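You operate a simulated robot arm through the tools that you are given. There is no shell and no other tool.

The job below is to be done with a simulated two-armed robot. You get a single attempt, and the scene is never put back.

Task
Pick up the bottle that says "305" from the top of the long grey table with one hand, pass it to the other hand and put it on the bay three. Set down upright: bottle.

It is judged by the outcome, as a careful person would: the job done as asked, and still so three seconds after it is handed in. It fails if anything else is knocked over, pushed out of place, dropped, spilled or broken.

Robot
Two 7-joint arms with three-finger grippers on one trunk, on a base that drives. Base frame: it is fixed to the floor where the robot stands at the start and does not move with it; the origin is under the middle of the robot, x ahead of it, y to its left, z up. Lengths are in m, angles in degrees, forces in N, time in s.
The left shoulder is at the start at [0.046, 0.154, 0.995], the right one opposite. With the tool pointing down near the work surface each hand reaches from about 0.24 to 0.64 m from the robot's upright axis, wherever it stands, measured 20 degrees to its own side. Places, roughly: bay three (21x27 cm) [0.5, 1.18, 0.92]. Payload 2.69 kg a hand.
The TCP of each hand is the grasp point between the finger pads, 0.029 m short of the fingertips. In the tool frame z runs along the fingers and y along their closing line. Largest opening 0.12 m; the body of the gripper starts 0.078 m behind the TCP.
Orientation is that of the tool frame in the base frame, as [roll, pitch, yaw] about the fixed x, y, z axes, in that order (R = Rz(yaw) Ry(pitch) Rx(roll)). With the fingers straight down and closing along the base's y, the tool's x points along the base's -x, its y along +y and its z along -z.

Tools
- The arms move only by the tool move_arm. It takes "left_plan", "right_plan" or both (then of equal length, played together; a hand with none holds still); each is a list of rows, each a list of 6 numbers: the shift along the tool's x, y, z in units of 25 mm (1.0 is 25 mm), then the turn, a rotation vector about the tool's x, y, z in units of 6 degrees (1.0 is 6 degrees). In form: [[x, y, z, ax, ay, az], ...]. A call has 1 to 20 rows; each row shifts and turns the commanded pose from where the row before left it, along the tool's axes as they then stand. "left_gripper" and "right_gripper" are, for a hand that has rows, the opening, from 0 (shut) to 1 (fully open), set as the call begins (left out, the last holds). A call with a number of a shift or a turn outside -1 to 1 is refused whole. Rows are played at 5 a second. More than 0.05 m and 8.6 degrees between two rows, or a gripper value outside its range, and nothing of the call is played. Where a pose cannot be reached the arm comes as near as it can. A force on the tool above 40 N (or 10 N above the force at the start of the call, whichever is more), or a blocked arm, ends the call early, and 0.2 s more pass. Each finger halts on what it meets, pressing with about 35 N; the grip force reading is that of the motor and also rises with nothing between the fingers. The clock runs only during rows and for 0.2 s after the last one: add rows that do not move to give the fingers time. The reply holds the time, the measured pose of the TCP, the force on the tool along the base axes, the opening and the grip force, in the units named above and with some noise, with the torque about the TCP (base axes, N m) and any sound that the robot's microphone picked up.
- Cameras (640 x 400 px; columns grow to the right, rows downward): "scene" is now at [0.1582, -0.0221, 1.1609]; the picture's right is [-0.24, -0.97, 0.00], its down [-0.40, 0.10, -0.91] and it looks along [0.89, -0.22, -0.41] (base axes); focal length 214 px, centre (320, 200). "left" rides on the left gripper at [0.063, 0, -0.104] in its tool frame; the picture's right is [0.00, 1.00, 0.00], its down [-0.83, 0.00, -0.56] and it looks along [-0.56, 0.00, 0.83] (tool axes); focal length 275 px, centre (320, 200). "right" rides on the right gripper at [0.063, 0, -0.104] in its tool frame; the picture's right is [0.00, 1.00, 0.00], its down [-0.83, 0.00, -0.56] and it looks along [-0.56, 0.00, 0.83] (tool axes); focal length 275 px, centre (320, 200). There is no depth. A picture from a camera that has moved, and an enlarged one, comes with that camera's place and axes in the base frame and with its lens.
- camera(camera): a new picture of that camera. The clock stands still meanwhile.
- raise_lower(by): slides the trunk up (or, below 0, down) by that many m; the arms and the scene camera ride with it, the base frame stays. It gives what a move gives, with no picture.
- base_move(legs): drives the robot by 1 to 6 legs, each [ahead, left, turn to the left] in m, m and degrees, along the robot's own axes; the way and the turn of a leg run together, so that a leg with both is an arc; at most 1.5 m and 180 degrees a leg. The arms and the cameras ride along, it lands a little off, and it stops where it bumps. It gives what a move gives.
- turn_head(pan, tilt): turns the head with the scene camera to pan (to the left, within 80 degrees either way) and tilt (down, from -29 to 69), counted from straight ahead of the robot. It gives what a move gives.
- enlarge(camera, box): a new picture of the part [left, top, right, bottom] of that camera's present view, enlarged. The clock stands still meanwhile.
- hand_in(): hands the job in; it is judged then, once.

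Nothing tells you exact positions but the pictures and the camera data. Unless the task says otherwise, let go and move clear before handing in.

The tools are called after ">>>" as name(argument=value, ...) on one line, values as JSON. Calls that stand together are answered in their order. move_arm: Moves the arms, as the interface text tells. Its arguments: {"type":"object","properties":{"left_plan":{"type":"array","items":{"type":"array","items":{"type":"number"}}},"left_gripper":{"type":"number"},"right_plan":{"type":"array","items":{"type":"array","items":{"type":"number"}}},"right_gripper":{"type":"number"}},"required":[]} The other tools are called the same way: raise_lower (by) slides the trunk up or down; base_move (legs) drives the base; turn_head (pan, tilt) turns the head that bears the scene camera; camera (camera) takes a picture; enlarge (camera, box) takes an enlarged picture of a part of a camera's view; hand_in () hands the job in.

At the start:

```text
clock: 0.0
left_eef_pos: [0.4004, 0.0701, 1.0181]
left_tool_rot: [-179.9, 0.1, 180.0]
left_wrist_force: [-0.5, -0.6, 0.7]
left_torque: [0.01, 0.01, -0.03]
left_finger_gap: 0.1199
left_grasp_force: 0.1
right_eef_pos: [0.2655, -0.2187, 1.068]
right_tool_rot: [180.0, 0.0, 180.0]
right_wrist_force: [0.2, 0.8, -0.1]
right_torque: [0.0, 0.01, -0.03]
right_finger_gap: 0.1201
right_grasp_force: 0.1
trunk travel left (down, up): [-0.365, 0.073]
robot x, y, heading: [-0.0001, -0.0019, -0.3]
head pan, tilt: [-13.8, 24.1]
```

scene: 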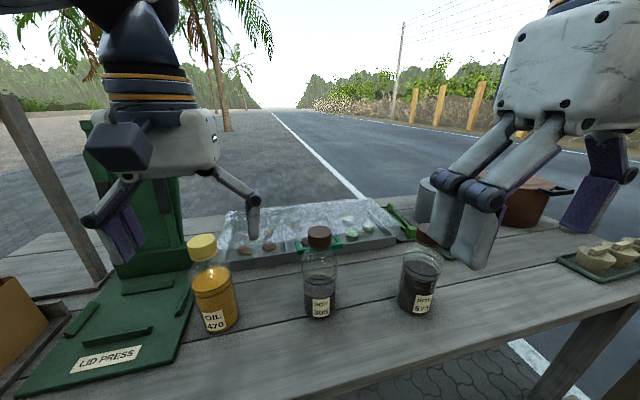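
right: 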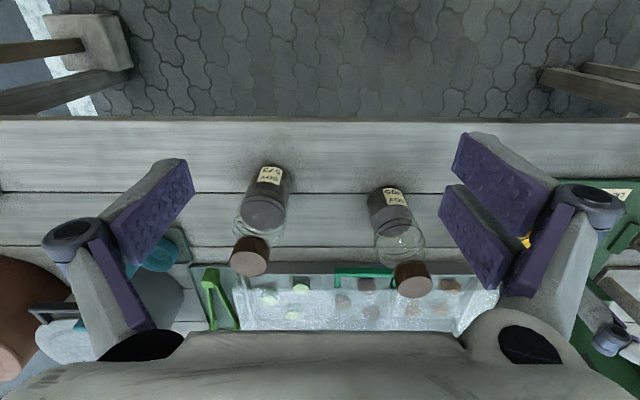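
left: 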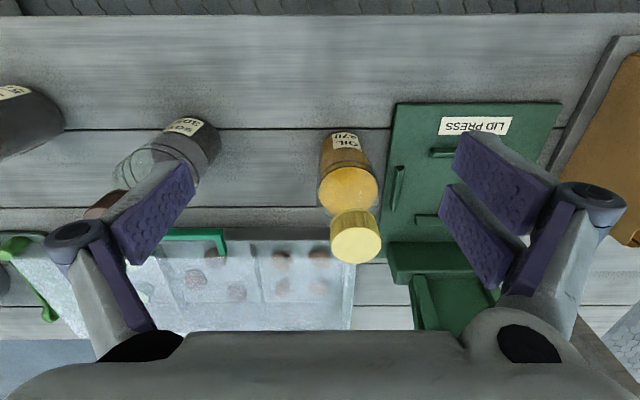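

I see three bottles on the table: a yellow oil bottle and two dark soy bottles, and the middle one may say "305". I'll enlarge the labels and look around for the bays before moving anything.

>>> enlarge(camera="scene", box=[180, 210, 460, 345])

>>> enlarge(camera="left", box=[80, 80, 400, 280])

>>> enlarge(camera="right", box=[200, 140, 460, 310])

>>> turn_head(pan=60, tilt=24)

```text
2.29 times, centred on (320, 278) of scene
camera zoom: at [0.1582, -0.0221, 1.1609], right [-0.24, -0.97, 0.0], down [-0.4, 0.1, -0.91], along [0.89, -0.22, -0.41], focal length 490 px, centre (320, 23)
```

zoom: 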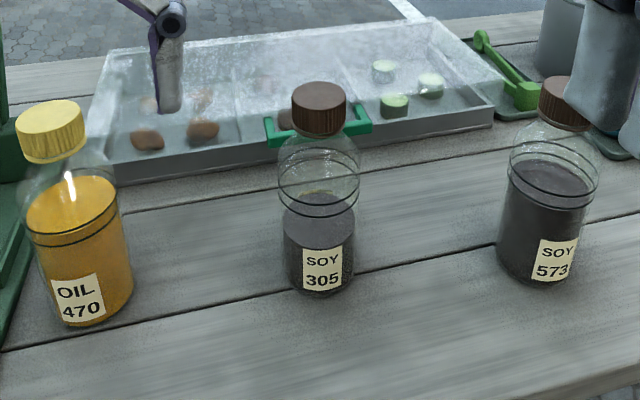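

```text
2.00 times, centred on (240, 180) of left
camera zoom: at [0.3366, 0.0697, 1.1241], right [0.0, 1.0, 0.0], down [0.83, 0.0, 0.56], along [0.56, 0.0, -0.83], focal length 551 px, centre (480, 240)
```

zoom: 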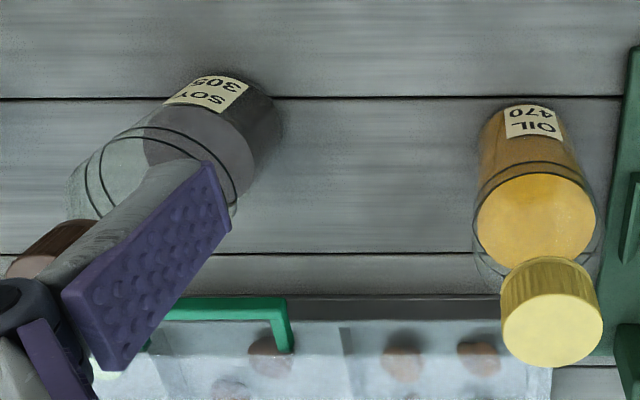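

```text
2.35 times, centred on (330, 225) of right
camera zoom: at [0.2012, -0.2185, 1.1725], right [0.0, 1.0, 0.0], down [0.83, 0.0, 0.56], along [0.56, 0.0, -0.83], focal length 648 px, centre (296, 141)
```

zoom: 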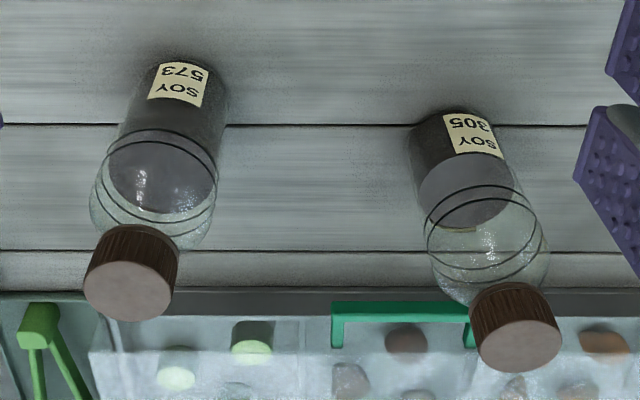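

```text
clock: 1.5
left_eef_pos: [0.4007, 0.0701, 1.019]
left_tool_rot: [179.9, 0.0, -179.9]
left_wrist_force: [0.6, 0.6, -0.6]
left_torque: [-0.01, 0.01, 0.01]
left_finger_gap: 0.1199
left_grasp_force: 0.1
right_eef_pos: [0.265, -0.2198, 1.0686]
right_tool_rot: [-180.0, 0.0, -179.9]
right_wrist_force: [-0.9, 0.4, 0.4]
right_torque: [0.0, 0.01, -0.01]
right_finger_gap: 0.1201
right_grasp_force: 0.1
trunk travel left (down, up): [-0.365, 0.073]
robot x, y, heading: [0.0032, -0.0019, 0.1]
head pan, tilt: [60.0, 24.0]
```

>>> camera(camera="scene")

```text
taken
camera scene: at [0.1147, 0.08, 1.1611], right [0.87, -0.5, 0.0], down [-0.2, -0.35, -0.91], along [0.46, 0.79, -0.41], focal length 214 px, centre (320, 200)
```

scene: 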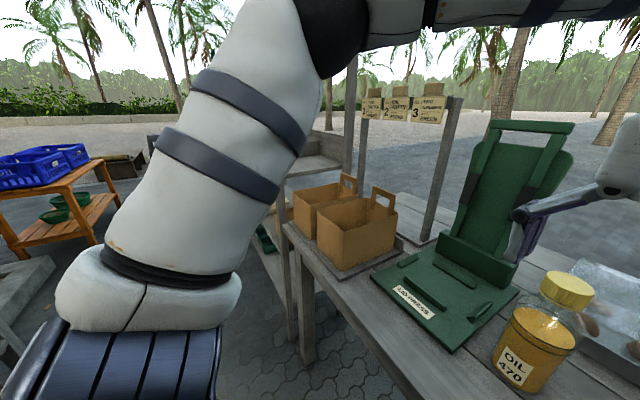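

Turning the head left shows cardboard carriers and a sign with numbers 1, 2, 3. I'll enlarge that area to understand the bays.

>>> enlarge(camera="scene", box=[270, 70, 470, 280])

>>> enlarge(camera="scene", box=[350, 75, 460, 145])

>>> turn_head(pan=45, tilt=24)

>>> camera(camera="scene")

```text
1.90 times, centred on (370, 175) of scene
camera zoom: at [0.1147, 0.08, 1.1611], right [0.87, -0.5, 0.0], down [-0.2, -0.35, -0.91], along [0.46, 0.79, -0.41], focal length 408 px, centre (225, 248)
```

zoom: 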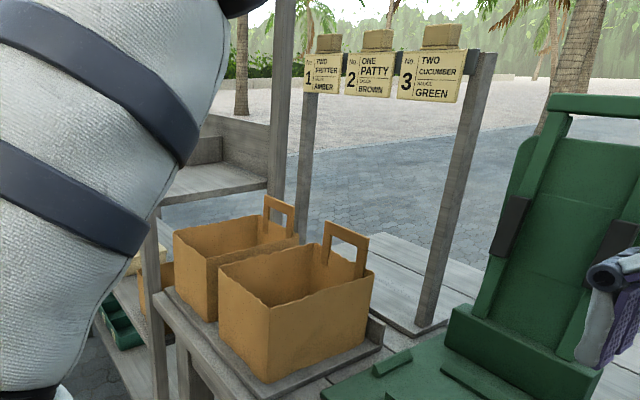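

```text
5.71 times, centred on (405, 110) of scene
camera zoom: at [0.1147, 0.08, 1.1611], right [0.87, -0.5, 0.0], down [-0.2, -0.35, -0.91], along [0.46, 0.79, -0.41], focal length 1226 px, centre (-166, 714)
```

zoom: 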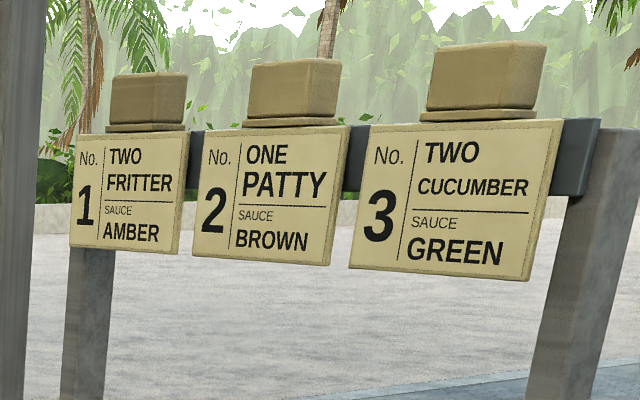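

```text
clock: 2.2
left_eef_pos: [0.3998, 0.0701, 1.0189]
left_tool_rot: [180.0, 0.0, 179.9]
left_wrist_force: [-0.1, -0.9, 0.0]
left_torque: [-0.01, 0.01, 0.01]
left_finger_gap: 0.12
left_grasp_force: 0.1
right_eef_pos: [0.2657, -0.2176, 1.0686]
right_tool_rot: [179.9, 0.0, -180.0]
right_wrist_force: [0.4, -0.6, 0.1]
right_torque: [0.02, 0.0, 0.02]
right_finger_gap: 0.1199
right_grasp_force: 0.1
trunk travel left (down, up): [-0.365, 0.073]
robot x, y, heading: [-0.0026, -0.0014, -0.2]
head pan, tilt: [45.0, 24.0]
```

```text
taken
camera scene: at [0.1338, 0.0654, 1.1611], right [0.71, -0.71, 0.0], down [-0.29, -0.29, -0.91], along [0.65, 0.65, -0.41], focal length 214 px, centre (320, 200)
```

scene: 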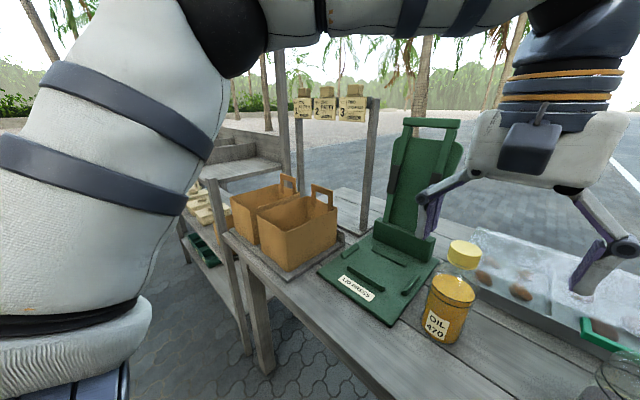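

The sign only labels burger orders; bay three at [0.5, 1.18, 0.92] should be on the grey shelf partly hidden behind the left arm. I'll look from another head angle.

>>> turn_head(pan=78, tilt=15)

>>> camera(camera="scene")

```text
clock: 3.2
left_eef_pos: [0.3998, 0.0694, 1.0193]
left_tool_rot: [-179.9, 0.0, 179.9]
left_wrist_force: [0.0, 0.5, 0.1]
left_torque: [-0.03, 0.02, -0.01]
left_finger_gap: 0.1199
left_grasp_force: 0.0
right_eef_pos: [0.2669, -0.219, 1.0683]
right_tool_rot: [-180.0, -0.1, 180.0]
right_wrist_force: [0.2, 0.3, -0.6]
right_torque: [0.0, 0.01, 0.0]
right_finger_gap: 0.12
right_grasp_force: 0.0
trunk travel left (down, up): [-0.365, 0.073]
robot x, y, heading: [0.0022, 0.0, 0.1]
head pan, tilt: [78.0, 15.0]
```

```text
taken
camera scene: at [0.088, 0.0914, 1.1757], right [0.98, -0.21, 0.0], down [-0.05, -0.25, -0.97], along [0.2, 0.94, -0.26], focal length 214 px, centre (320, 200)
```

scene: 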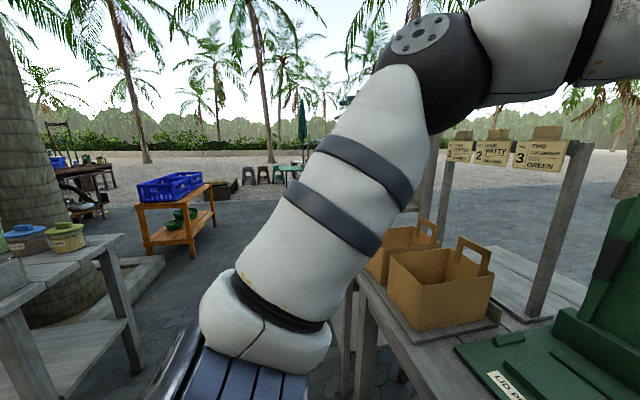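

The left arm hides the bay from here. I'll check the right side for obstacles too, so I know how I can drive.

>>> turn_head(pan=-75, tilt=25)

>>> camera(camera="scene")

>>> turn_head(pan=0, tilt=50)

>>> camera(camera="scene")

```text
clock: 5.6
left_eef_pos: [0.3997, 0.0686, 1.02]
left_tool_rot: [-180.0, 0.0, -180.0]
left_wrist_force: [-0.7, 0.5, 0.2]
left_torque: [0.01, 0.01, 0.0]
left_finger_gap: 0.1198
left_grasp_force: 0.1
right_eef_pos: [0.2662, -0.2176, 1.0679]
right_tool_rot: [-180.0, 0.0, -179.9]
right_wrist_force: [-0.2, -0.5, -0.4]
right_torque: [0.0, -0.04, -0.02]
right_finger_gap: 0.12
right_grasp_force: 0.1
trunk travel left (down, up): [-0.365, 0.073]
robot x, y, heading: [0.0014, -0.0016, -0.1]
head pan, tilt: [-75.0, 25.0]
```

```text
taken
camera scene: at [0.0924, -0.089, 1.1595], right [-0.97, -0.26, 0.0], down [-0.11, 0.41, -0.91], along [0.23, -0.88, -0.42], focal length 214 px, centre (320, 200)
```

scene: 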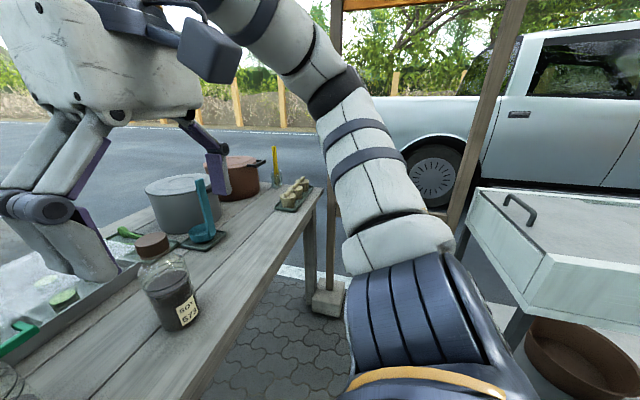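

```text
clock: 7.1
left_eef_pos: [0.3992, 0.0692, 1.0193]
left_tool_rot: [180.0, 0.0, -180.0]
left_wrist_force: [-0.4, 0.1, 0.0]
left_torque: [0.01, -0.01, 0.01]
left_finger_gap: 0.12
left_grasp_force: 0.1
right_eef_pos: [0.2655, -0.2178, 1.0691]
right_tool_rot: [180.0, 0.0, -180.0]
right_wrist_force: [0.6, -0.8, 0.6]
right_torque: [0.02, 0.01, 0.03]
right_finger_gap: 0.1201
right_grasp_force: 0.0
trunk travel left (down, up): [-0.365, 0.073]
robot x, y, heading: [-0.0044, 0.0004, 0.1]
head pan, tilt: [0.0, 50.0]
```

```text
taken
camera scene: at [0.1455, -0.0001, 1.122], right [0.0, -1.0, 0.0], down [-0.77, 0.0, -0.64], along [0.64, 0.0, -0.77], focal length 214 px, centre (320, 200)
```

scene: 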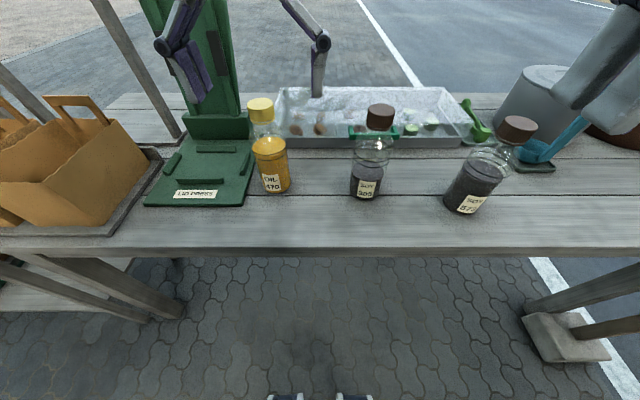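

Bottle 305 is at about (0.48, -0.10), standing on the table from z≈0.755 to 0.95. To see bay three past the left arm, I'll turn the base left about 25° with the hands held above everything, which keeps them clear.

>>> base_move(legs=[[-0.1, 0, 0], [0, 0, 25]])

>>> turn_head(pan=35, tilt=18)

>>> camera(camera="scene")

```text
clock: 9.5
left_eef_pos: [0.2314, 0.2337, 1.0192]
left_tool_rot: [180.0, 0.0, -154.7]
left_wrist_force: [0.1, -0.1, 0.4]
left_torque: [-0.02, 0.02, 0.01]
left_finger_gap: 0.1199
left_grasp_force: 0.1
right_eef_pos: [0.2325, -0.084, 1.0675]
right_tool_rot: [-180.0, 0.1, -154.8]
right_wrist_force: [-0.5, -1.1, 0.2]
right_torque: [0.0, -0.01, 0.0]
right_finger_gap: 0.1199
right_grasp_force: 0.0
trunk travel left (down, up): [-0.365, 0.073]
robot x, y, heading: [-0.1001, -0.0011, 25.2]
head pan, tilt: [0.0, 50.0]
```

```text
clock: 10.5
left_eef_pos: [0.2324, 0.2341, 1.0185]
left_tool_rot: [-180.0, 0.0, -154.8]
left_wrist_force: [-0.5, 0.2, -0.3]
left_torque: [0.01, 0.0, -0.03]
left_finger_gap: 0.1204
left_grasp_force: 0.1
right_eef_pos: [0.2325, -0.0848, 1.0672]
right_tool_rot: [-180.0, 0.0, -154.7]
right_wrist_force: [-0.7, 0.4, 0.5]
right_torque: [0.05, -0.01, 0.02]
right_finger_gap: 0.1201
right_grasp_force: 0.0
trunk travel left (down, up): [-0.365, 0.073]
robot x, y, heading: [-0.0986, 0.0007, 25.0]
head pan, tilt: [35.0, 18.0]
```

```text
taken
camera scene: at [0.0079, 0.1107, 1.1707], right [0.87, -0.5, 0.0], down [-0.15, -0.27, -0.95], along [0.47, 0.82, -0.31], focal length 214 px, centre (320, 200)
```

scene: 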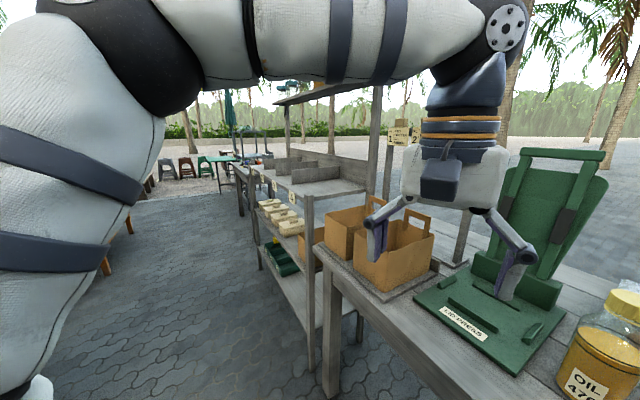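

Now the shelf is visible: its top has divided bays with small number tags on the front. I'll enlarge it.

>>> enlarge(camera="scene", box=[225, 130, 385, 230])

>>> enlarge(camera="scene", box=[230, 75, 430, 215])

```text
4.00 times, centred on (305, 180) of scene
camera zoom: at [0.0079, 0.1107, 1.1707], right [0.87, -0.5, 0.0], down [-0.15, -0.27, -0.95], along [0.47, 0.82, -0.31], focal length 858 px, centre (380, 280)
```

zoom: 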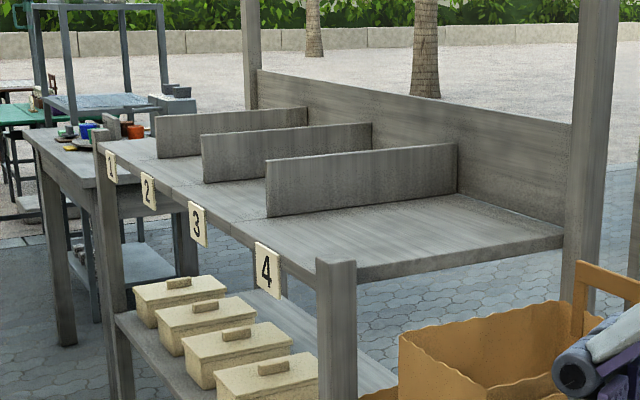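

```text
2.86 times, centred on (330, 145) of scene
camera zoom: at [0.0079, 0.1107, 1.1707], right [0.87, -0.5, 0.0], down [-0.15, -0.27, -0.95], along [0.47, 0.82, -0.31], focal length 613 px, centre (291, 357)
```

zoom: 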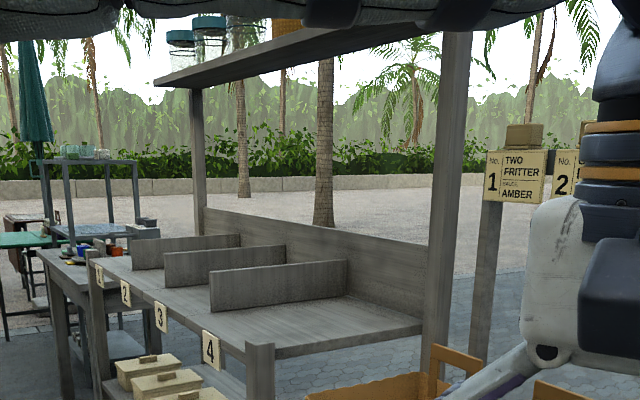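

Bay three is the third section on the top of the grey shelf, open toward the front (-x) with low dividers either side. Plan: right hand takes the bottle by its cap from above, back away from the table, left hand takes the body from the front at a tilt, and then I place it in bay three. First I'll go back to the start pose.

>>> base_move(legs=[[0, 0, -25], [0.1, 0, 0]])

>>> turn_head(pan=0, tilt=45)

>>> camera(camera="scene")

>>> camera(camera="right")

>>> camera(camera="left")

```text
clock: 12.9
left_eef_pos: [0.3995, 0.071, 1.0189]
left_tool_rot: [-179.9, 0.0, -179.9]
left_wrist_force: [0.2, -0.6, -0.5]
left_torque: [-0.02, 0.07, 0.01]
left_finger_gap: 0.1199
left_grasp_force: 0.2
right_eef_pos: [0.2655, -0.2168, 1.0677]
right_tool_rot: [180.0, 0.0, -179.8]
right_wrist_force: [0.7, 0.8, -0.8]
right_torque: [0.0, 0.02, 0.01]
right_finger_gap: 0.12
right_grasp_force: 0.1
trunk travel left (down, up): [-0.365, 0.073]
robot x, y, heading: [-0.0015, -0.0027, 0.0]
head pan, tilt: [35.0, 18.0]
```

```text
clock: 13.9
left_eef_pos: [0.3974, 0.072, 1.0197]
left_tool_rot: [-180.0, 0.0, -179.8]
left_wrist_force: [0.3, 1.0, 0.6]
left_torque: [-0.01, 0.02, 0.03]
left_finger_gap: 0.1198
left_grasp_force: 0.1
right_eef_pos: [0.2659, -0.2172, 1.0682]
right_tool_rot: [180.0, 0.0, -179.8]
right_wrist_force: [1.0, -0.2, -0.5]
right_torque: [-0.03, -0.02, 0.02]
right_finger_gap: 0.1199
right_grasp_force: 0.0
trunk travel left (down, up): [-0.365, 0.073]
robot x, y, heading: [0.0004, -0.0004, 0.5]
head pan, tilt: [0.0, 45.0]
```

```text
taken
camera scene: at [0.1486, 0.0009, 1.1289], right [0.0, -1.0, 0.0], down [-0.71, 0.0, -0.71], along [0.71, 0.0, -0.71], focal length 214 px, centre (320, 200)
```

scene: 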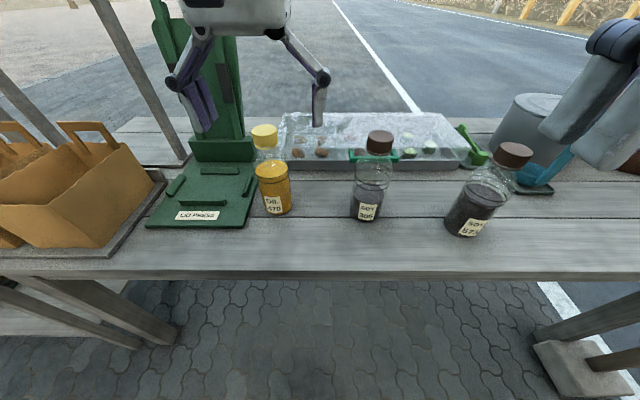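

```text
taken
camera right: at [0.2008, -0.2174, 1.1725], right [-0.01, 1.0, 0.0], down [0.83, 0.01, 0.56], along [0.56, 0.0, -0.83], focal length 275 px, centre (320, 200)
```

right: 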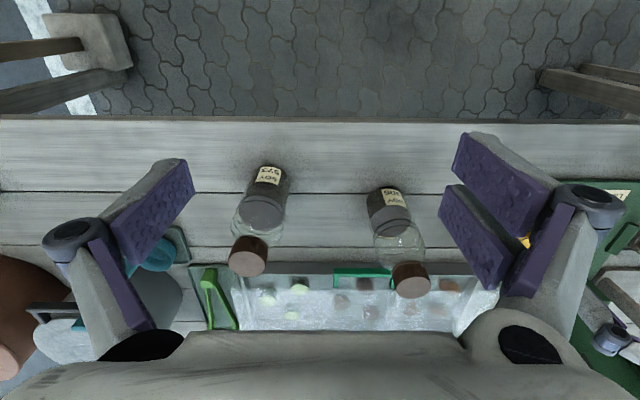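

```text
taken
camera left: at [0.3352, 0.0713, 1.1241], right [0.0, 1.0, 0.0], down [0.83, 0.0, 0.56], along [0.56, 0.0, -0.83], focal length 275 px, centre (320, 200)
```

left: 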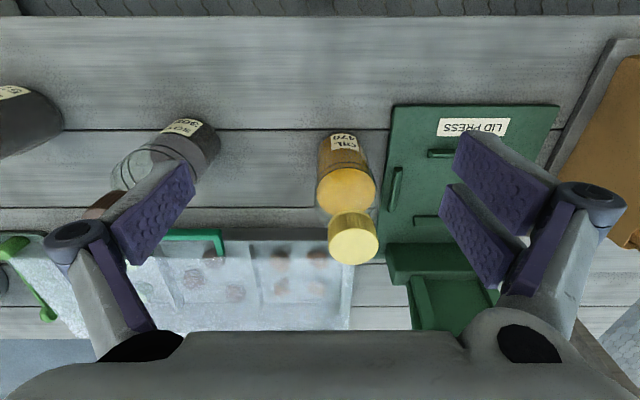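

The robot is back in place, with bottle 305's cap centre at about (0.475, -0.101, top 0.95). I'll move the left hand clear toward my left and bring the right hand over the bottle at its present safe height.

>>> move_arm(left_plan=[[0.5, 0.45, -0.2, 0, 0, 0], [0.5, 0.45, -0.2, 0, 0, 0], [0.5, 0.45, -0.2, 0, 0, 0], [0.5, 0.45, -0.2, 0, 0, 0], [0.5, 0.45, -0.2, 0, 0, 0], [0.5, 0.45, -0.2, 0, 0, 0], [0.5, 0.45, -0.2, 0, 0, 0], [0.5, 0.45, -0.2, 0, 0, 0], [0.5, 0.45, -0.2, 0, 0, 0]], right_plan=[[0, 0, 0, 0, 0, 0], [0, 0, 0, 0, 0, 0], [0, 0, 0, 0, 0, 0], [0, 0, 0, 0, 0, 0], [0, 0, 0, 0, 0, 0], [0, 0, 0, 0, 0, 0], [0, 0, 0, 0, 0, 0], [0, 0, 0, 0, 0, 0], [0, 0, 0, 0, 0, 0]], right_gripper=0.75)

>>> move_arm(right_plan=[[-0.929, 0.516, 0, 0, 0, 0], [-0.929, 0.516, 0, 0, 0, 0], [-0.929, 0.516, 0, 0, 0, 0], [-0.929, 0.516, 0, 0, 0, 0], [-0.929, 0.516, 0, 0, 0, 0], [-0.929, 0.516, 0, 0, 0, 0], [-0.929, 0.516, 0, 0, 0, 0], [-0.929, 0.516, 0, 0, 0, 0], [-0.929, 0.516, 0, 0, 0, 0]])

>>> camera(camera="right")

>>> camera(camera="scene")

```text
clock: 15.9
left_eef_pos: [0.2863, 0.1726, 1.0638]
left_tool_rot: [-180.0, 0.3, -179.7]
left_wrist_force: [0.2, 0.5, -1.0]
left_torque: [-0.04, 0.03, -0.02]
left_finger_gap: 0.1199
left_grasp_force: 0.1
right_eef_pos: [0.265, -0.2178, 1.068]
right_tool_rot: [-180.0, 0.1, -179.8]
right_wrist_force: [0.5, -0.2, -0.1]
right_torque: [-0.01, -0.01, 0.04]
right_finger_gap: 0.0901
right_grasp_force: 0.1
trunk travel left (down, up): [-0.365, 0.073]
robot x, y, heading: [-0.0017, 0.0014, -0.1]
head pan, tilt: [0.0, 45.0]
```

```text
clock: 17.9
left_eef_pos: [0.2876, 0.1737, 1.0635]
left_tool_rot: [179.9, 0.0, -179.8]
left_wrist_force: [-0.1, 0.6, 0.1]
left_torque: [-0.04, -0.01, 0.0]
left_finger_gap: 0.12
left_grasp_force: 0.1
right_eef_pos: [0.4747, -0.0987, 1.0678]
right_tool_rot: [-179.9, 0.0, -179.8]
right_wrist_force: [0.6, 0.6, 0.1]
right_torque: [0.01, 0.01, -0.02]
right_finger_gap: 0.0901
right_grasp_force: 0.1
trunk travel left (down, up): [-0.365, 0.073]
robot x, y, heading: [-0.0029, 0.0006, 0.3]
head pan, tilt: [0.0, 45.0]
```

```text
taken
camera right: at [0.4101, -0.1004, 1.1722], right [-0.01, 1.0, 0.0], down [0.83, 0.01, 0.56], along [0.56, 0.0, -0.83], focal length 275 px, centre (320, 200)
```

right: 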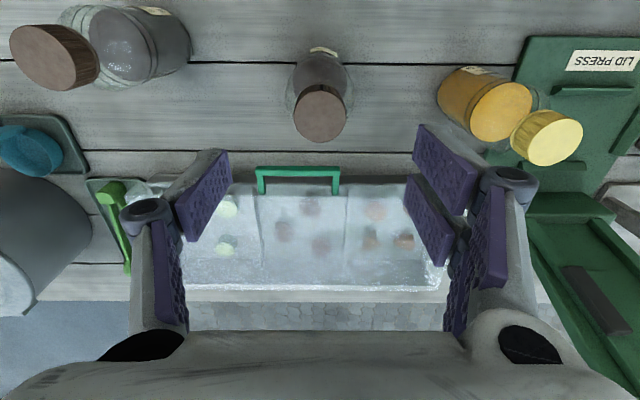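

```text
taken
camera scene: at [0.1491, 0.0013, 1.1288], right [0.0, -1.0, 0.0], down [-0.71, 0.0, -0.71], along [0.71, 0.0, -0.71], focal length 214 px, centre (320, 200)
```

scene: 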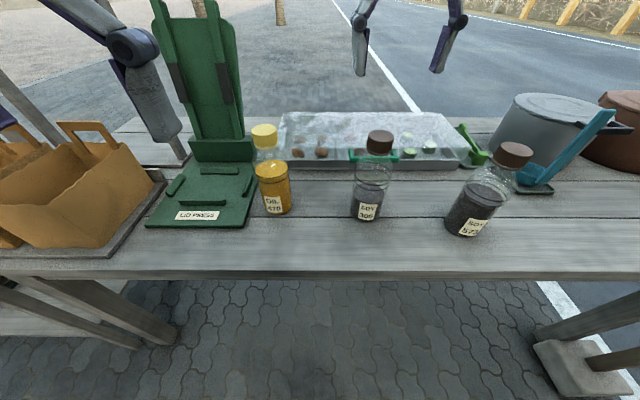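

The cap is right below the right hand, at about (0.475, -0.100). I'll descend 9 cm and check alignment from the scene camera before closing in.

>>> move_arm(right_plan=[[0, 0, 0.9, 0, 0, 0], [0, 0, 0.9, 0, 0, 0], [0, 0, 0.9, 0, 0, 0], [0, 0, 0.9, 0, 0, 0]])

>>> enlarge(camera="scene", box=[280, 60, 480, 230])

>>> enlarge(camera="right", box=[160, 0, 480, 200])

```text
clock: 18.9
left_eef_pos: [0.2861, 0.1726, 1.0639]
left_tool_rot: [180.0, 0.1, -179.8]
left_wrist_force: [0.2, 1.3, 0.3]
left_torque: [-0.01, -0.01, 0.03]
left_finger_gap: 0.1199
left_grasp_force: 0.0
right_eef_pos: [0.4731, -0.0997, 0.9774]
right_tool_rot: [-179.9, 0.0, -179.8]
right_wrist_force: [0.1, 0.7, -0.3]
right_torque: [-0.01, 0.01, -0.03]
right_finger_gap: 0.09
right_grasp_force: 0.2
trunk travel left (down, up): [-0.365, 0.073]
robot x, y, heading: [-0.0032, -0.001, 0.3]
head pan, tilt: [0.0, 45.0]
```

```text
2.35 times, centred on (380, 145) of scene
camera zoom: at [0.1487, 0.0009, 1.1289], right [0.0, -1.0, 0.0], down [-0.71, 0.0, -0.71], along [0.71, 0.0, -0.71], focal length 505 px, centre (179, 329)
```

zoom: 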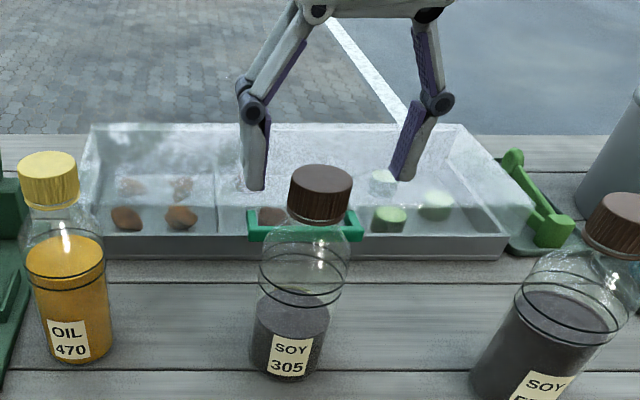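

```text
2.00 times, centred on (320, 100) of right
camera zoom: at [0.4091, -0.1005, 1.0821], right [-0.01, 1.0, 0.0], down [0.83, 0.01, 0.56], along [0.56, 0.0, -0.83], focal length 551 px, centre (320, 400)
```

zoom: 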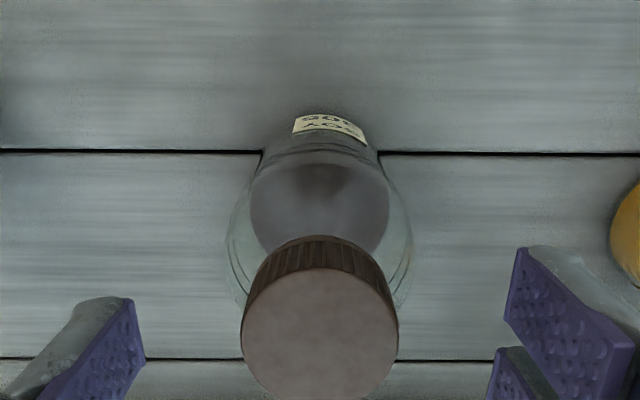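

The cap spans z≈0.930–0.952 and is centred between the fingers. I'll lower 2 cm so the fingertips come to the cap's bottom edge, then close.

>>> move_arm(right_plan=[[-0.12, 0, 0.4, 0, 0, 0], [0, 0, 0.4, 0, 0, 0], [0, 0, 0, 0, 0, 0]])

>>> enlarge(camera="scene", box=[300, 80, 460, 210])

>>> camera(camera="right")

```text
clock: 19.8
left_eef_pos: [0.287, 0.1717, 1.0656]
left_tool_rot: [-179.9, 0.0, -179.7]
left_wrist_force: [-1.1, 0.5, 0.0]
left_torque: [-0.03, -0.01, -0.02]
left_finger_gap: 0.1202
left_grasp_force: 0.0
right_eef_pos: [0.4769, -0.101, 0.9574]
right_tool_rot: [180.0, 0.0, -179.8]
right_wrist_force: [0.3, 0.4, 0.3]
right_torque: [0.01, 0.01, 0.01]
right_finger_gap: 0.0899
right_grasp_force: 0.2
trunk travel left (down, up): [-0.365, 0.073]
robot x, y, heading: [0.0021, 0.0023, 0.1]
head pan, tilt: [0.0, 45.0]
```

```text
3.08 times, centred on (380, 145) of scene
camera zoom: at [0.1486, 0.0009, 1.1289], right [0.0, -1.0, 0.0], down [-0.71, 0.0, -0.71], along [0.71, 0.0, -0.71], focal length 660 px, centre (135, 369)
```

zoom: 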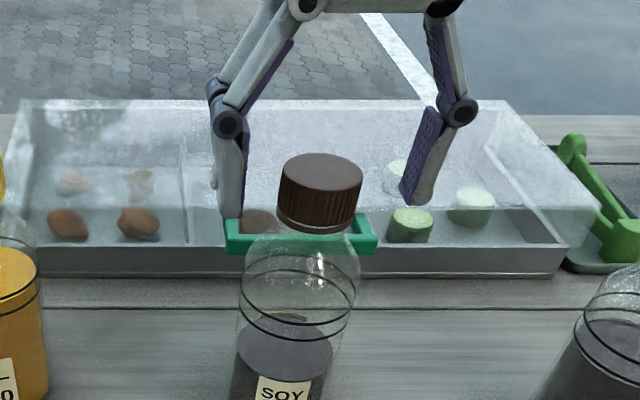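

```text
taken
camera right: at [0.4122, -0.1006, 1.0624], right [-0.01, 1.0, 0.0], down [0.83, 0.01, 0.56], along [0.56, 0.0, -0.83], focal length 275 px, centre (320, 200)
```

right: 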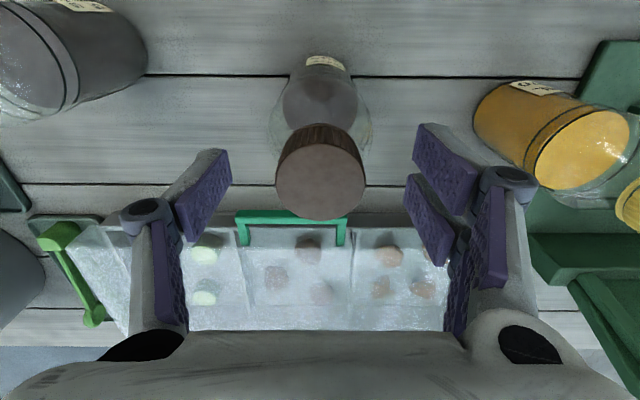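

The fingertips are level with the cap's bottom edge and the cap is centred. Closing the right gripper now.

>>> move_arm(right_plan=[[0, 0, 0, 0, 0, 0], [0, 0, 0, 0, 0, 0], [0, 0, 0, 0, 0, 0], [0, 0, 0, 0, 0, 0]], right_gripper=0.0)

>>> enlarge(camera="scene", box=[300, 80, 460, 210])

```text
clock: 20.8
left_eef_pos: [0.2858, 0.1719, 1.0632]
left_tool_rot: [-180.0, 0.2, -179.7]
left_wrist_force: [0.1, 0.5, 0.0]
left_torque: [-0.02, 0.05, -0.04]
left_finger_gap: 0.1198
left_grasp_force: 0.0
right_eef_pos: [0.4755, -0.1015, 0.958]
right_tool_rot: [179.9, -0.1, -179.9]
right_wrist_force: [0.2, 0.3, 1.6]
right_torque: [-0.01, 0.01, 0.05]
right_finger_gap: 0.0443
right_grasp_force: 35.0
trunk travel left (down, up): [-0.365, 0.073]
robot x, y, heading: [-0.0001, -0.0019, 0.2]
head pan, tilt: [0.0, 45.0]
```

```text
3.08 times, centred on (380, 145) of scene
camera zoom: at [0.1486, 0.0009, 1.1289], right [0.0, -1.0, 0.0], down [-0.71, 0.0, -0.71], along [0.71, 0.0, -0.71], focal length 660 px, centre (135, 369)
```

zoom: 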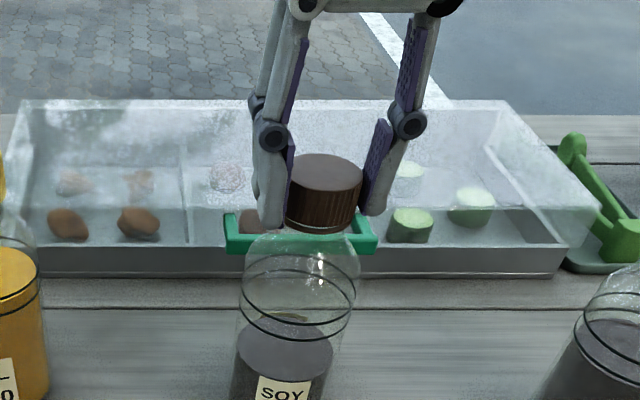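

The cap is gripped (gap 0.044 m). I'll lift a little first and check the bottle is coming up with it.

>>> move_arm(right_plan=[[0, 0, -0.3, 0, 0, 0], [0, 0, -0.4, 0, 0, 0], [0, 0, -0.5, 0, 0, 0], [0, 0, 0, 0, 0, 0]])

>>> enlarge(camera="scene", box=[280, 60, 480, 230])

```text
clock: 21.8
left_eef_pos: [0.2869, 0.1727, 1.0635]
left_tool_rot: [-180.0, 0.1, -179.8]
left_wrist_force: [1.3, 0.1, 0.4]
left_torque: [-0.01, 0.0, 0.02]
left_finger_gap: 0.1201
left_grasp_force: 0.1
right_eef_pos: [0.4757, -0.0996, 0.9879]
right_tool_rot: [-180.0, 0.0, -179.8]
right_wrist_force: [-0.2, 0.2, -2.0]
right_torque: [0.01, 0.02, -0.01]
right_finger_gap: 0.0443
right_grasp_force: 34.8
trunk travel left (down, up): [-0.365, 0.073]
robot x, y, heading: [0.0002, 0.001, 0.1]
head pan, tilt: [0.0, 45.0]
```

```text
2.35 times, centred on (380, 145) of scene
camera zoom: at [0.1488, 0.0008, 1.1288], right [0.0, -1.0, 0.0], down [-0.71, 0.0, -0.71], along [0.71, 0.0, -0.71], focal length 505 px, centre (179, 329)
```

zoom: 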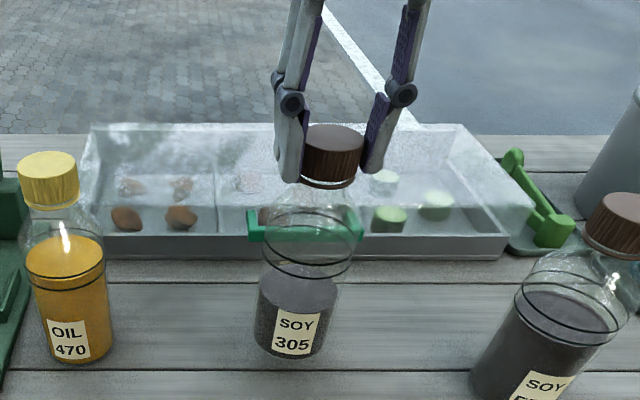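

The bottle is hanging cleanly from the right hand (about 2 N). I'll raise it to a comfortable handover height and back straight away from the table.

>>> move_arm(right_plan=[[0, 0, -0.75, 0, 0, 0], [0, 0, -0.75, 0, 0, 0], [0, 0, -0.75, 0, 0, 0], [0, 0, -0.75, 0, 0, 0], [0, 0, -0.75, 0, 0, 0], [0, 0, -0.75, 0, 0, 0], [0, 0, -0.75, 0, 0, 0], [0, 0, 0, 0, 0, 0]])

>>> base_move(legs=[[-0.28, 0, 0]])

>>> camera(camera="scene")

>>> camera(camera="left")

```text
clock: 23.6
left_eef_pos: [0.2867, 0.1721, 1.0639]
left_tool_rot: [-179.9, 0.0, -179.8]
left_wrist_force: [0.4, 0.6, -0.1]
left_torque: [0.03, 0.0, -0.02]
left_finger_gap: 0.1204
left_grasp_force: 0.2
right_eef_pos: [0.4748, -0.1007, 1.1165]
right_tool_rot: [-180.0, 0.1, -179.8]
right_wrist_force: [-0.2, -0.4, -2.5]
right_torque: [-0.01, 0.0, 0.02]
right_finger_gap: 0.0444
right_grasp_force: 34.9
right hand out of reach, approached as far as the arm can: row 7
trunk travel left (down, up): [-0.365, 0.073]
robot x, y, heading: [0.0017, 0.0035, 0.3]
head pan, tilt: [0.0, 45.0]
```

```text
clock: 25.5
left_eef_pos: [0.0046, 0.1709, 1.0648]
left_tool_rot: [180.0, 0.1, -179.7]
left_wrist_force: [0.6, -0.1, 0.6]
left_torque: [0.0, -0.02, 0.0]
left_finger_gap: 0.1199
left_grasp_force: 0.1
right_eef_pos: [0.1919, -0.1, 1.1168]
right_tool_rot: [179.9, 0.2, -179.7]
right_wrist_force: [-0.4, 0.1, -3.1]
right_torque: [0.01, 0.01, -0.01]
right_finger_gap: 0.0441
right_grasp_force: 35.3
trunk travel left (down, up): [-0.365, 0.073]
robot x, y, heading: [-0.2819, 0.0015, 0.2]
head pan, tilt: [0.0, 45.0]
```

```text
taken
camera scene: at [-0.1335, -0.0001, 1.1289], right [0.01, -1.0, 0.0], down [-0.71, 0.0, -0.71], along [0.71, 0.0, -0.71], focal length 214 px, centre (320, 200)
```

scene: 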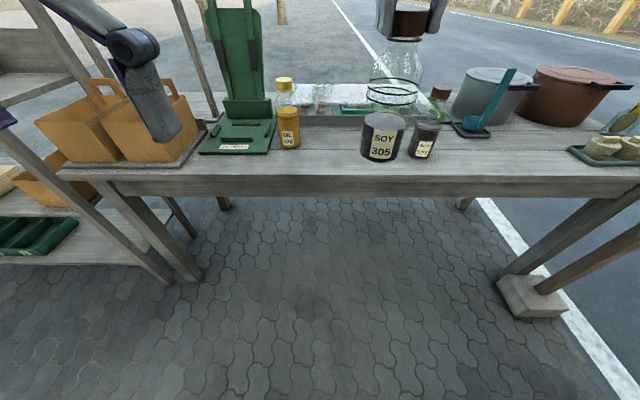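

```text
taken
camera left: at [-0.0594, 0.171, 1.1688], right [0.0, 1.0, 0.0], down [0.83, 0.0, 0.56], along [0.56, 0.0, -0.83], focal length 275 px, centre (320, 200)
```

left: 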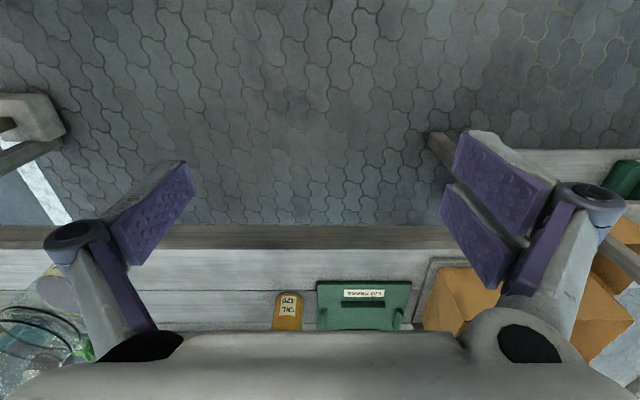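

The bottle is held clear of the table with the robot backed to x≈-0.28. I'll bring the bottle in front of me with the right hand, and swing the left hand forward, tilting its fingers toward forward so it can take the bottle's body.

>>> move_arm(left_plan=[[-0.9, 0, 0.36, 0, 0, 0], [-0.9, 0, 0.36, 0, 0, 0], [-0.9, 0, 0.36, 0, 0, 0], [-0.9, 0, 0.36, 0, 0, 0], [-0.9, 0, 0.36, 0, 0, 0]], right_plan=[[-0.208, 0.48, 0.456, 0, 0, 0], [-0.208, 0.48, 0.456, 0, 0, 0], [-0.208, 0.48, 0.456, 0, 0, 0], [-0.208, 0.48, 0.456, 0, 0, 0], [-0.208, 0.48, 0.456, 0, 0, 0]])

>>> move_arm(left_plan=[[0, 0, 0, 0, -1, 0], [0, 0, 0, 0, -1, 0], [0, 0, 0, 0, -1, 0], [0, 0, 0, 0, -1, 0], [0, 0, 0, 0, -1, 0], [0, 0, 0, 0, -1, 0], [0, 0, 0, 0, -1, 0], [0, 0, 0, 0, -1, 0]])

>>> camera(camera="scene")

>>> camera(camera="left")

```text
clock: 26.7
left_eef_pos: [0.1173, 0.1725, 1.0182]
left_tool_rot: [180.0, -0.1, -179.8]
left_wrist_force: [0.9, 0.1, -0.4]
left_torque: [0.04, 0.01, -0.01]
left_finger_gap: 0.12
left_grasp_force: 0.0
right_eef_pos: [0.2178, -0.0422, 1.0591]
right_tool_rot: [179.9, 0.2, -179.7]
right_wrist_force: [0.4, -0.8, -3.8]
right_torque: [-0.02, 0.03, 0.02]
right_finger_gap: 0.0441
right_grasp_force: 34.8
trunk travel left (down, up): [-0.365, 0.073]
robot x, y, heading: [-0.2815, -0.0014, 0.4]
head pan, tilt: [0.0, 45.0]
```

```text
clock: 28.5
left_eef_pos: [0.1176, 0.1719, 1.0184]
left_tool_rot: [-179.9, 48.2, -179.6]
left_wrist_force: [-0.1, 0.1, 0.7]
left_torque: [0.04, -0.02, 0.0]
left_finger_gap: 0.1197
left_grasp_force: 0.1
right_eef_pos: [0.2177, -0.0412, 1.0587]
right_tool_rot: [179.9, 0.1, -179.7]
right_wrist_force: [-0.6, -0.2, -1.8]
right_torque: [-0.01, 0.01, 0.03]
right_finger_gap: 0.0438
right_grasp_force: 34.9
trunk travel left (down, up): [-0.365, 0.073]
robot x, y, heading: [-0.2844, -0.0005, 0.0]
head pan, tilt: [0.0, 45.0]
```

```text
taken
camera scene: at [-0.133, -0.0001, 1.1289], right [0.01, -1.0, 0.0], down [-0.71, 0.0, -0.71], along [0.71, 0.0, -0.71], focal length 214 px, centre (320, 200)
```

scene: 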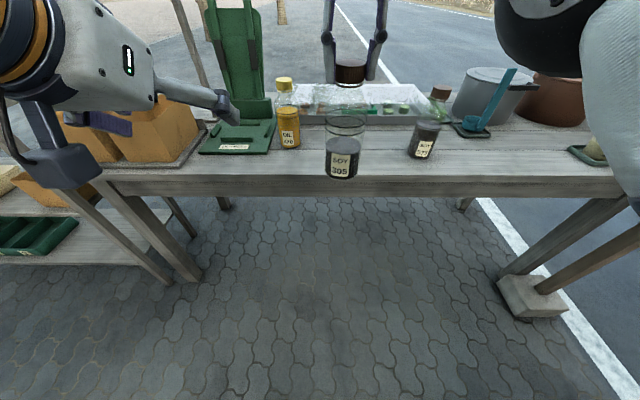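

```text
taken
camera left: at [-0.0029, 0.171, 1.0423], right [0.0, 1.0, 0.0], down [0.14, 0.0, 0.99], along [0.99, 0.0, -0.14], focal length 275 px, centre (320, 200)
```

left: 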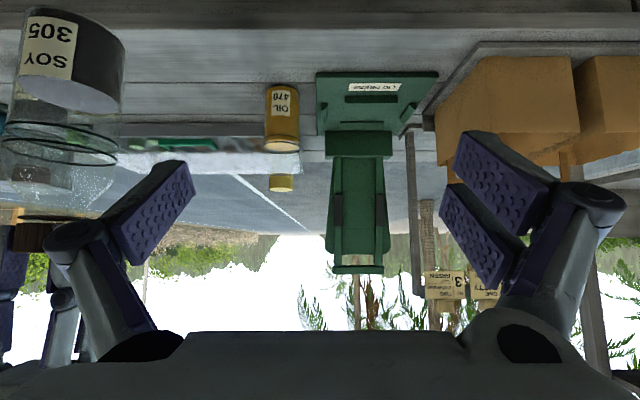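

The left hand is now tilted forward and open, and the left camera sees bottle 305 to its side. I'll bring the left hand to a pre-grasp about 9 cm behind the bottle's body.

>>> move_arm(left_plan=[[0.202, -0.852, 0.236, 0, 0, 0], [0.202, -0.852, 0.236, 0, 0, 0], [0.202, -0.852, 0.236, 0, 0, 0], [0.202, -0.852, 0.236, 0, 0, 0], [0.202, -0.852, 0.236, 0, 0, 0], [0.202, -0.852, 0.236, 0, 0, 0], [0.202, -0.852, 0.236, 0, 0, 0], [0.202, -0.852, 0.236, 0, 0, 0], [0.202, -0.852, 0.236, 0, 0, 0], [0.202, -0.852, 0.236, 0, 0, 0]])

>>> camera(camera="scene")

>>> camera(camera="left")

>>> camera(camera="right")

```text
clock: 30.7
left_eef_pos: [0.1286, -0.0413, 0.9403]
left_tool_rot: [-179.9, 48.0, -179.6]
left_wrist_force: [0.1, -0.3, -0.1]
left_torque: [0.02, -0.03, 0.01]
left_finger_gap: 0.1199
left_grasp_force: 0.0
right_eef_pos: [0.2162, -0.0421, 1.0581]
right_tool_rot: [179.9, 0.2, -179.7]
right_wrist_force: [-0.2, 0.5, -2.6]
right_torque: [0.01, 0.01, 0.0]
right_finger_gap: 0.0437
right_grasp_force: 34.6
trunk travel left (down, up): [-0.365, 0.073]
robot x, y, heading: [-0.2802, 0.0014, 0.5]
head pan, tilt: [0.0, 45.0]
```

```text
taken
camera scene: at [-0.1324, -0.0014, 1.1296], right [-0.01, -1.0, 0.0], down [-0.7, 0.0, -0.71], along [0.71, 0.0, -0.7], focal length 214 px, centre (320, 200)
```

scene: 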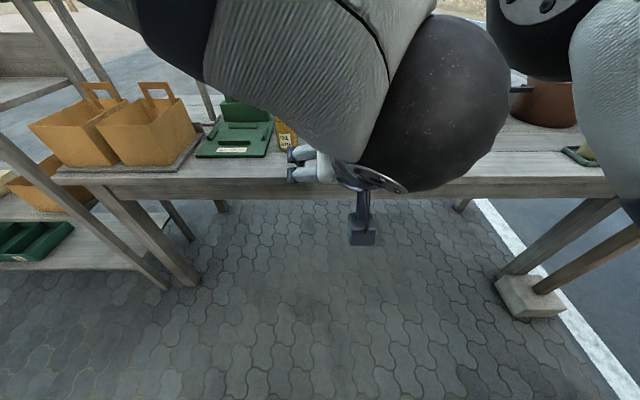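

```text
taken
camera left: at [0.0081, -0.0418, 0.9645], right [0.0, 1.0, 0.0], down [0.14, 0.0, 0.99], along [0.99, 0.0, -0.14], focal length 275 px, centre (320, 200)
```

left: 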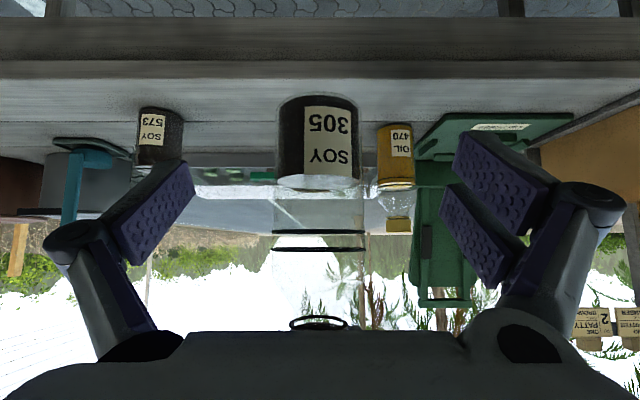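

```text
taken
camera right: at [0.1525, -0.0427, 1.1628], right [-0.01, 1.0, 0.0], down [0.83, 0.01, 0.56], along [0.56, 0.01, -0.83], focal length 275 px, centre (320, 200)
```

right: 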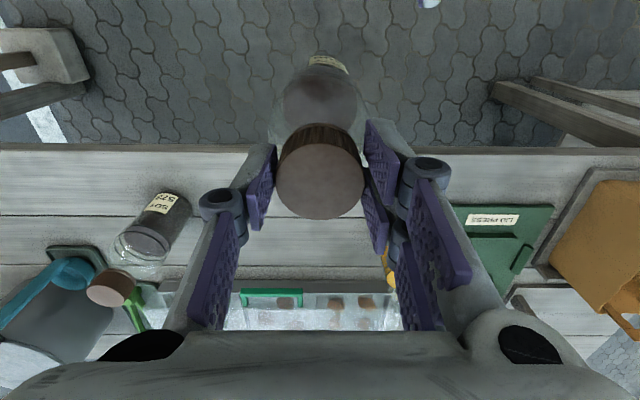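

The bottle is centred between the open left fingers; its base is at about z 0.867. I'll move the left hand forward ~9 cm around the body, then check before closing.

>>> move_arm(left_plan=[[-0.515, 0, 0.489, 0, 0, 0], [-0.515, 0, 0.489, 0, 0, 0], [-0.515, 0, 0.489, 0, 0, 0], [-0.515, 0, 0.489, 0, 0, 0], [-0.515, 0, 0.489, 0, 0, 0], [0, 0, 0, 0, 0, 0]])

>>> camera(camera="left")

>>> camera(camera="right")

```text
clock: 32.1
left_eef_pos: [0.2169, -0.0404, 0.9493]
left_tool_rot: [180.0, 48.2, -179.7]
left_wrist_force: [0.2, -0.9, 0.3]
left_torque: [-0.03, 0.0, -0.02]
left_finger_gap: 0.1201
left_grasp_force: 0.1
right_eef_pos: [0.2174, -0.0412, 1.0599]
right_tool_rot: [179.9, 0.1, -179.6]
right_wrist_force: [-0.1, -0.7, -3.4]
right_torque: [0.02, 0.06, -0.05]
right_finger_gap: 0.0438
right_grasp_force: 35.4
trunk travel left (down, up): [-0.365, 0.073]
robot x, y, heading: [-0.281, -0.0015, 0.3]
head pan, tilt: [0.0, 45.0]
```

```text
taken
camera left: at [0.0965, -0.0416, 0.9725], right [0.0, 1.0, 0.0], down [0.14, 0.0, 0.99], along [0.99, 0.0, -0.14], focal length 275 px, centre (320, 200)
```

left: 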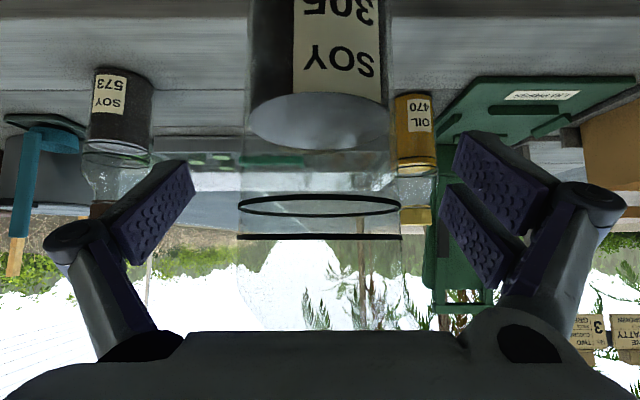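

```text
taken
camera right: at [0.1523, -0.0423, 1.163], right [-0.01, 1.0, 0.0], down [0.83, 0.01, 0.56], along [0.56, 0.01, -0.83], focal length 275 px, centre (320, 200)
```

right: 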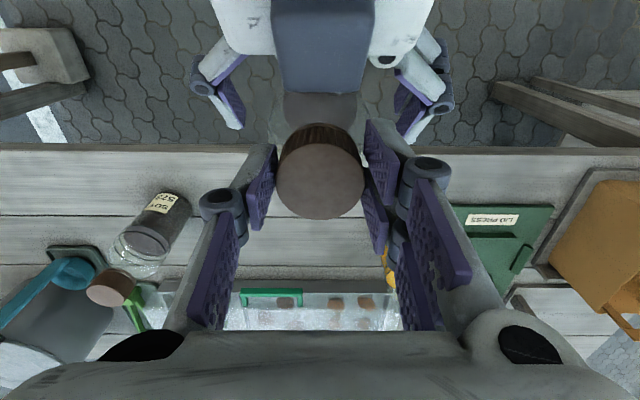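

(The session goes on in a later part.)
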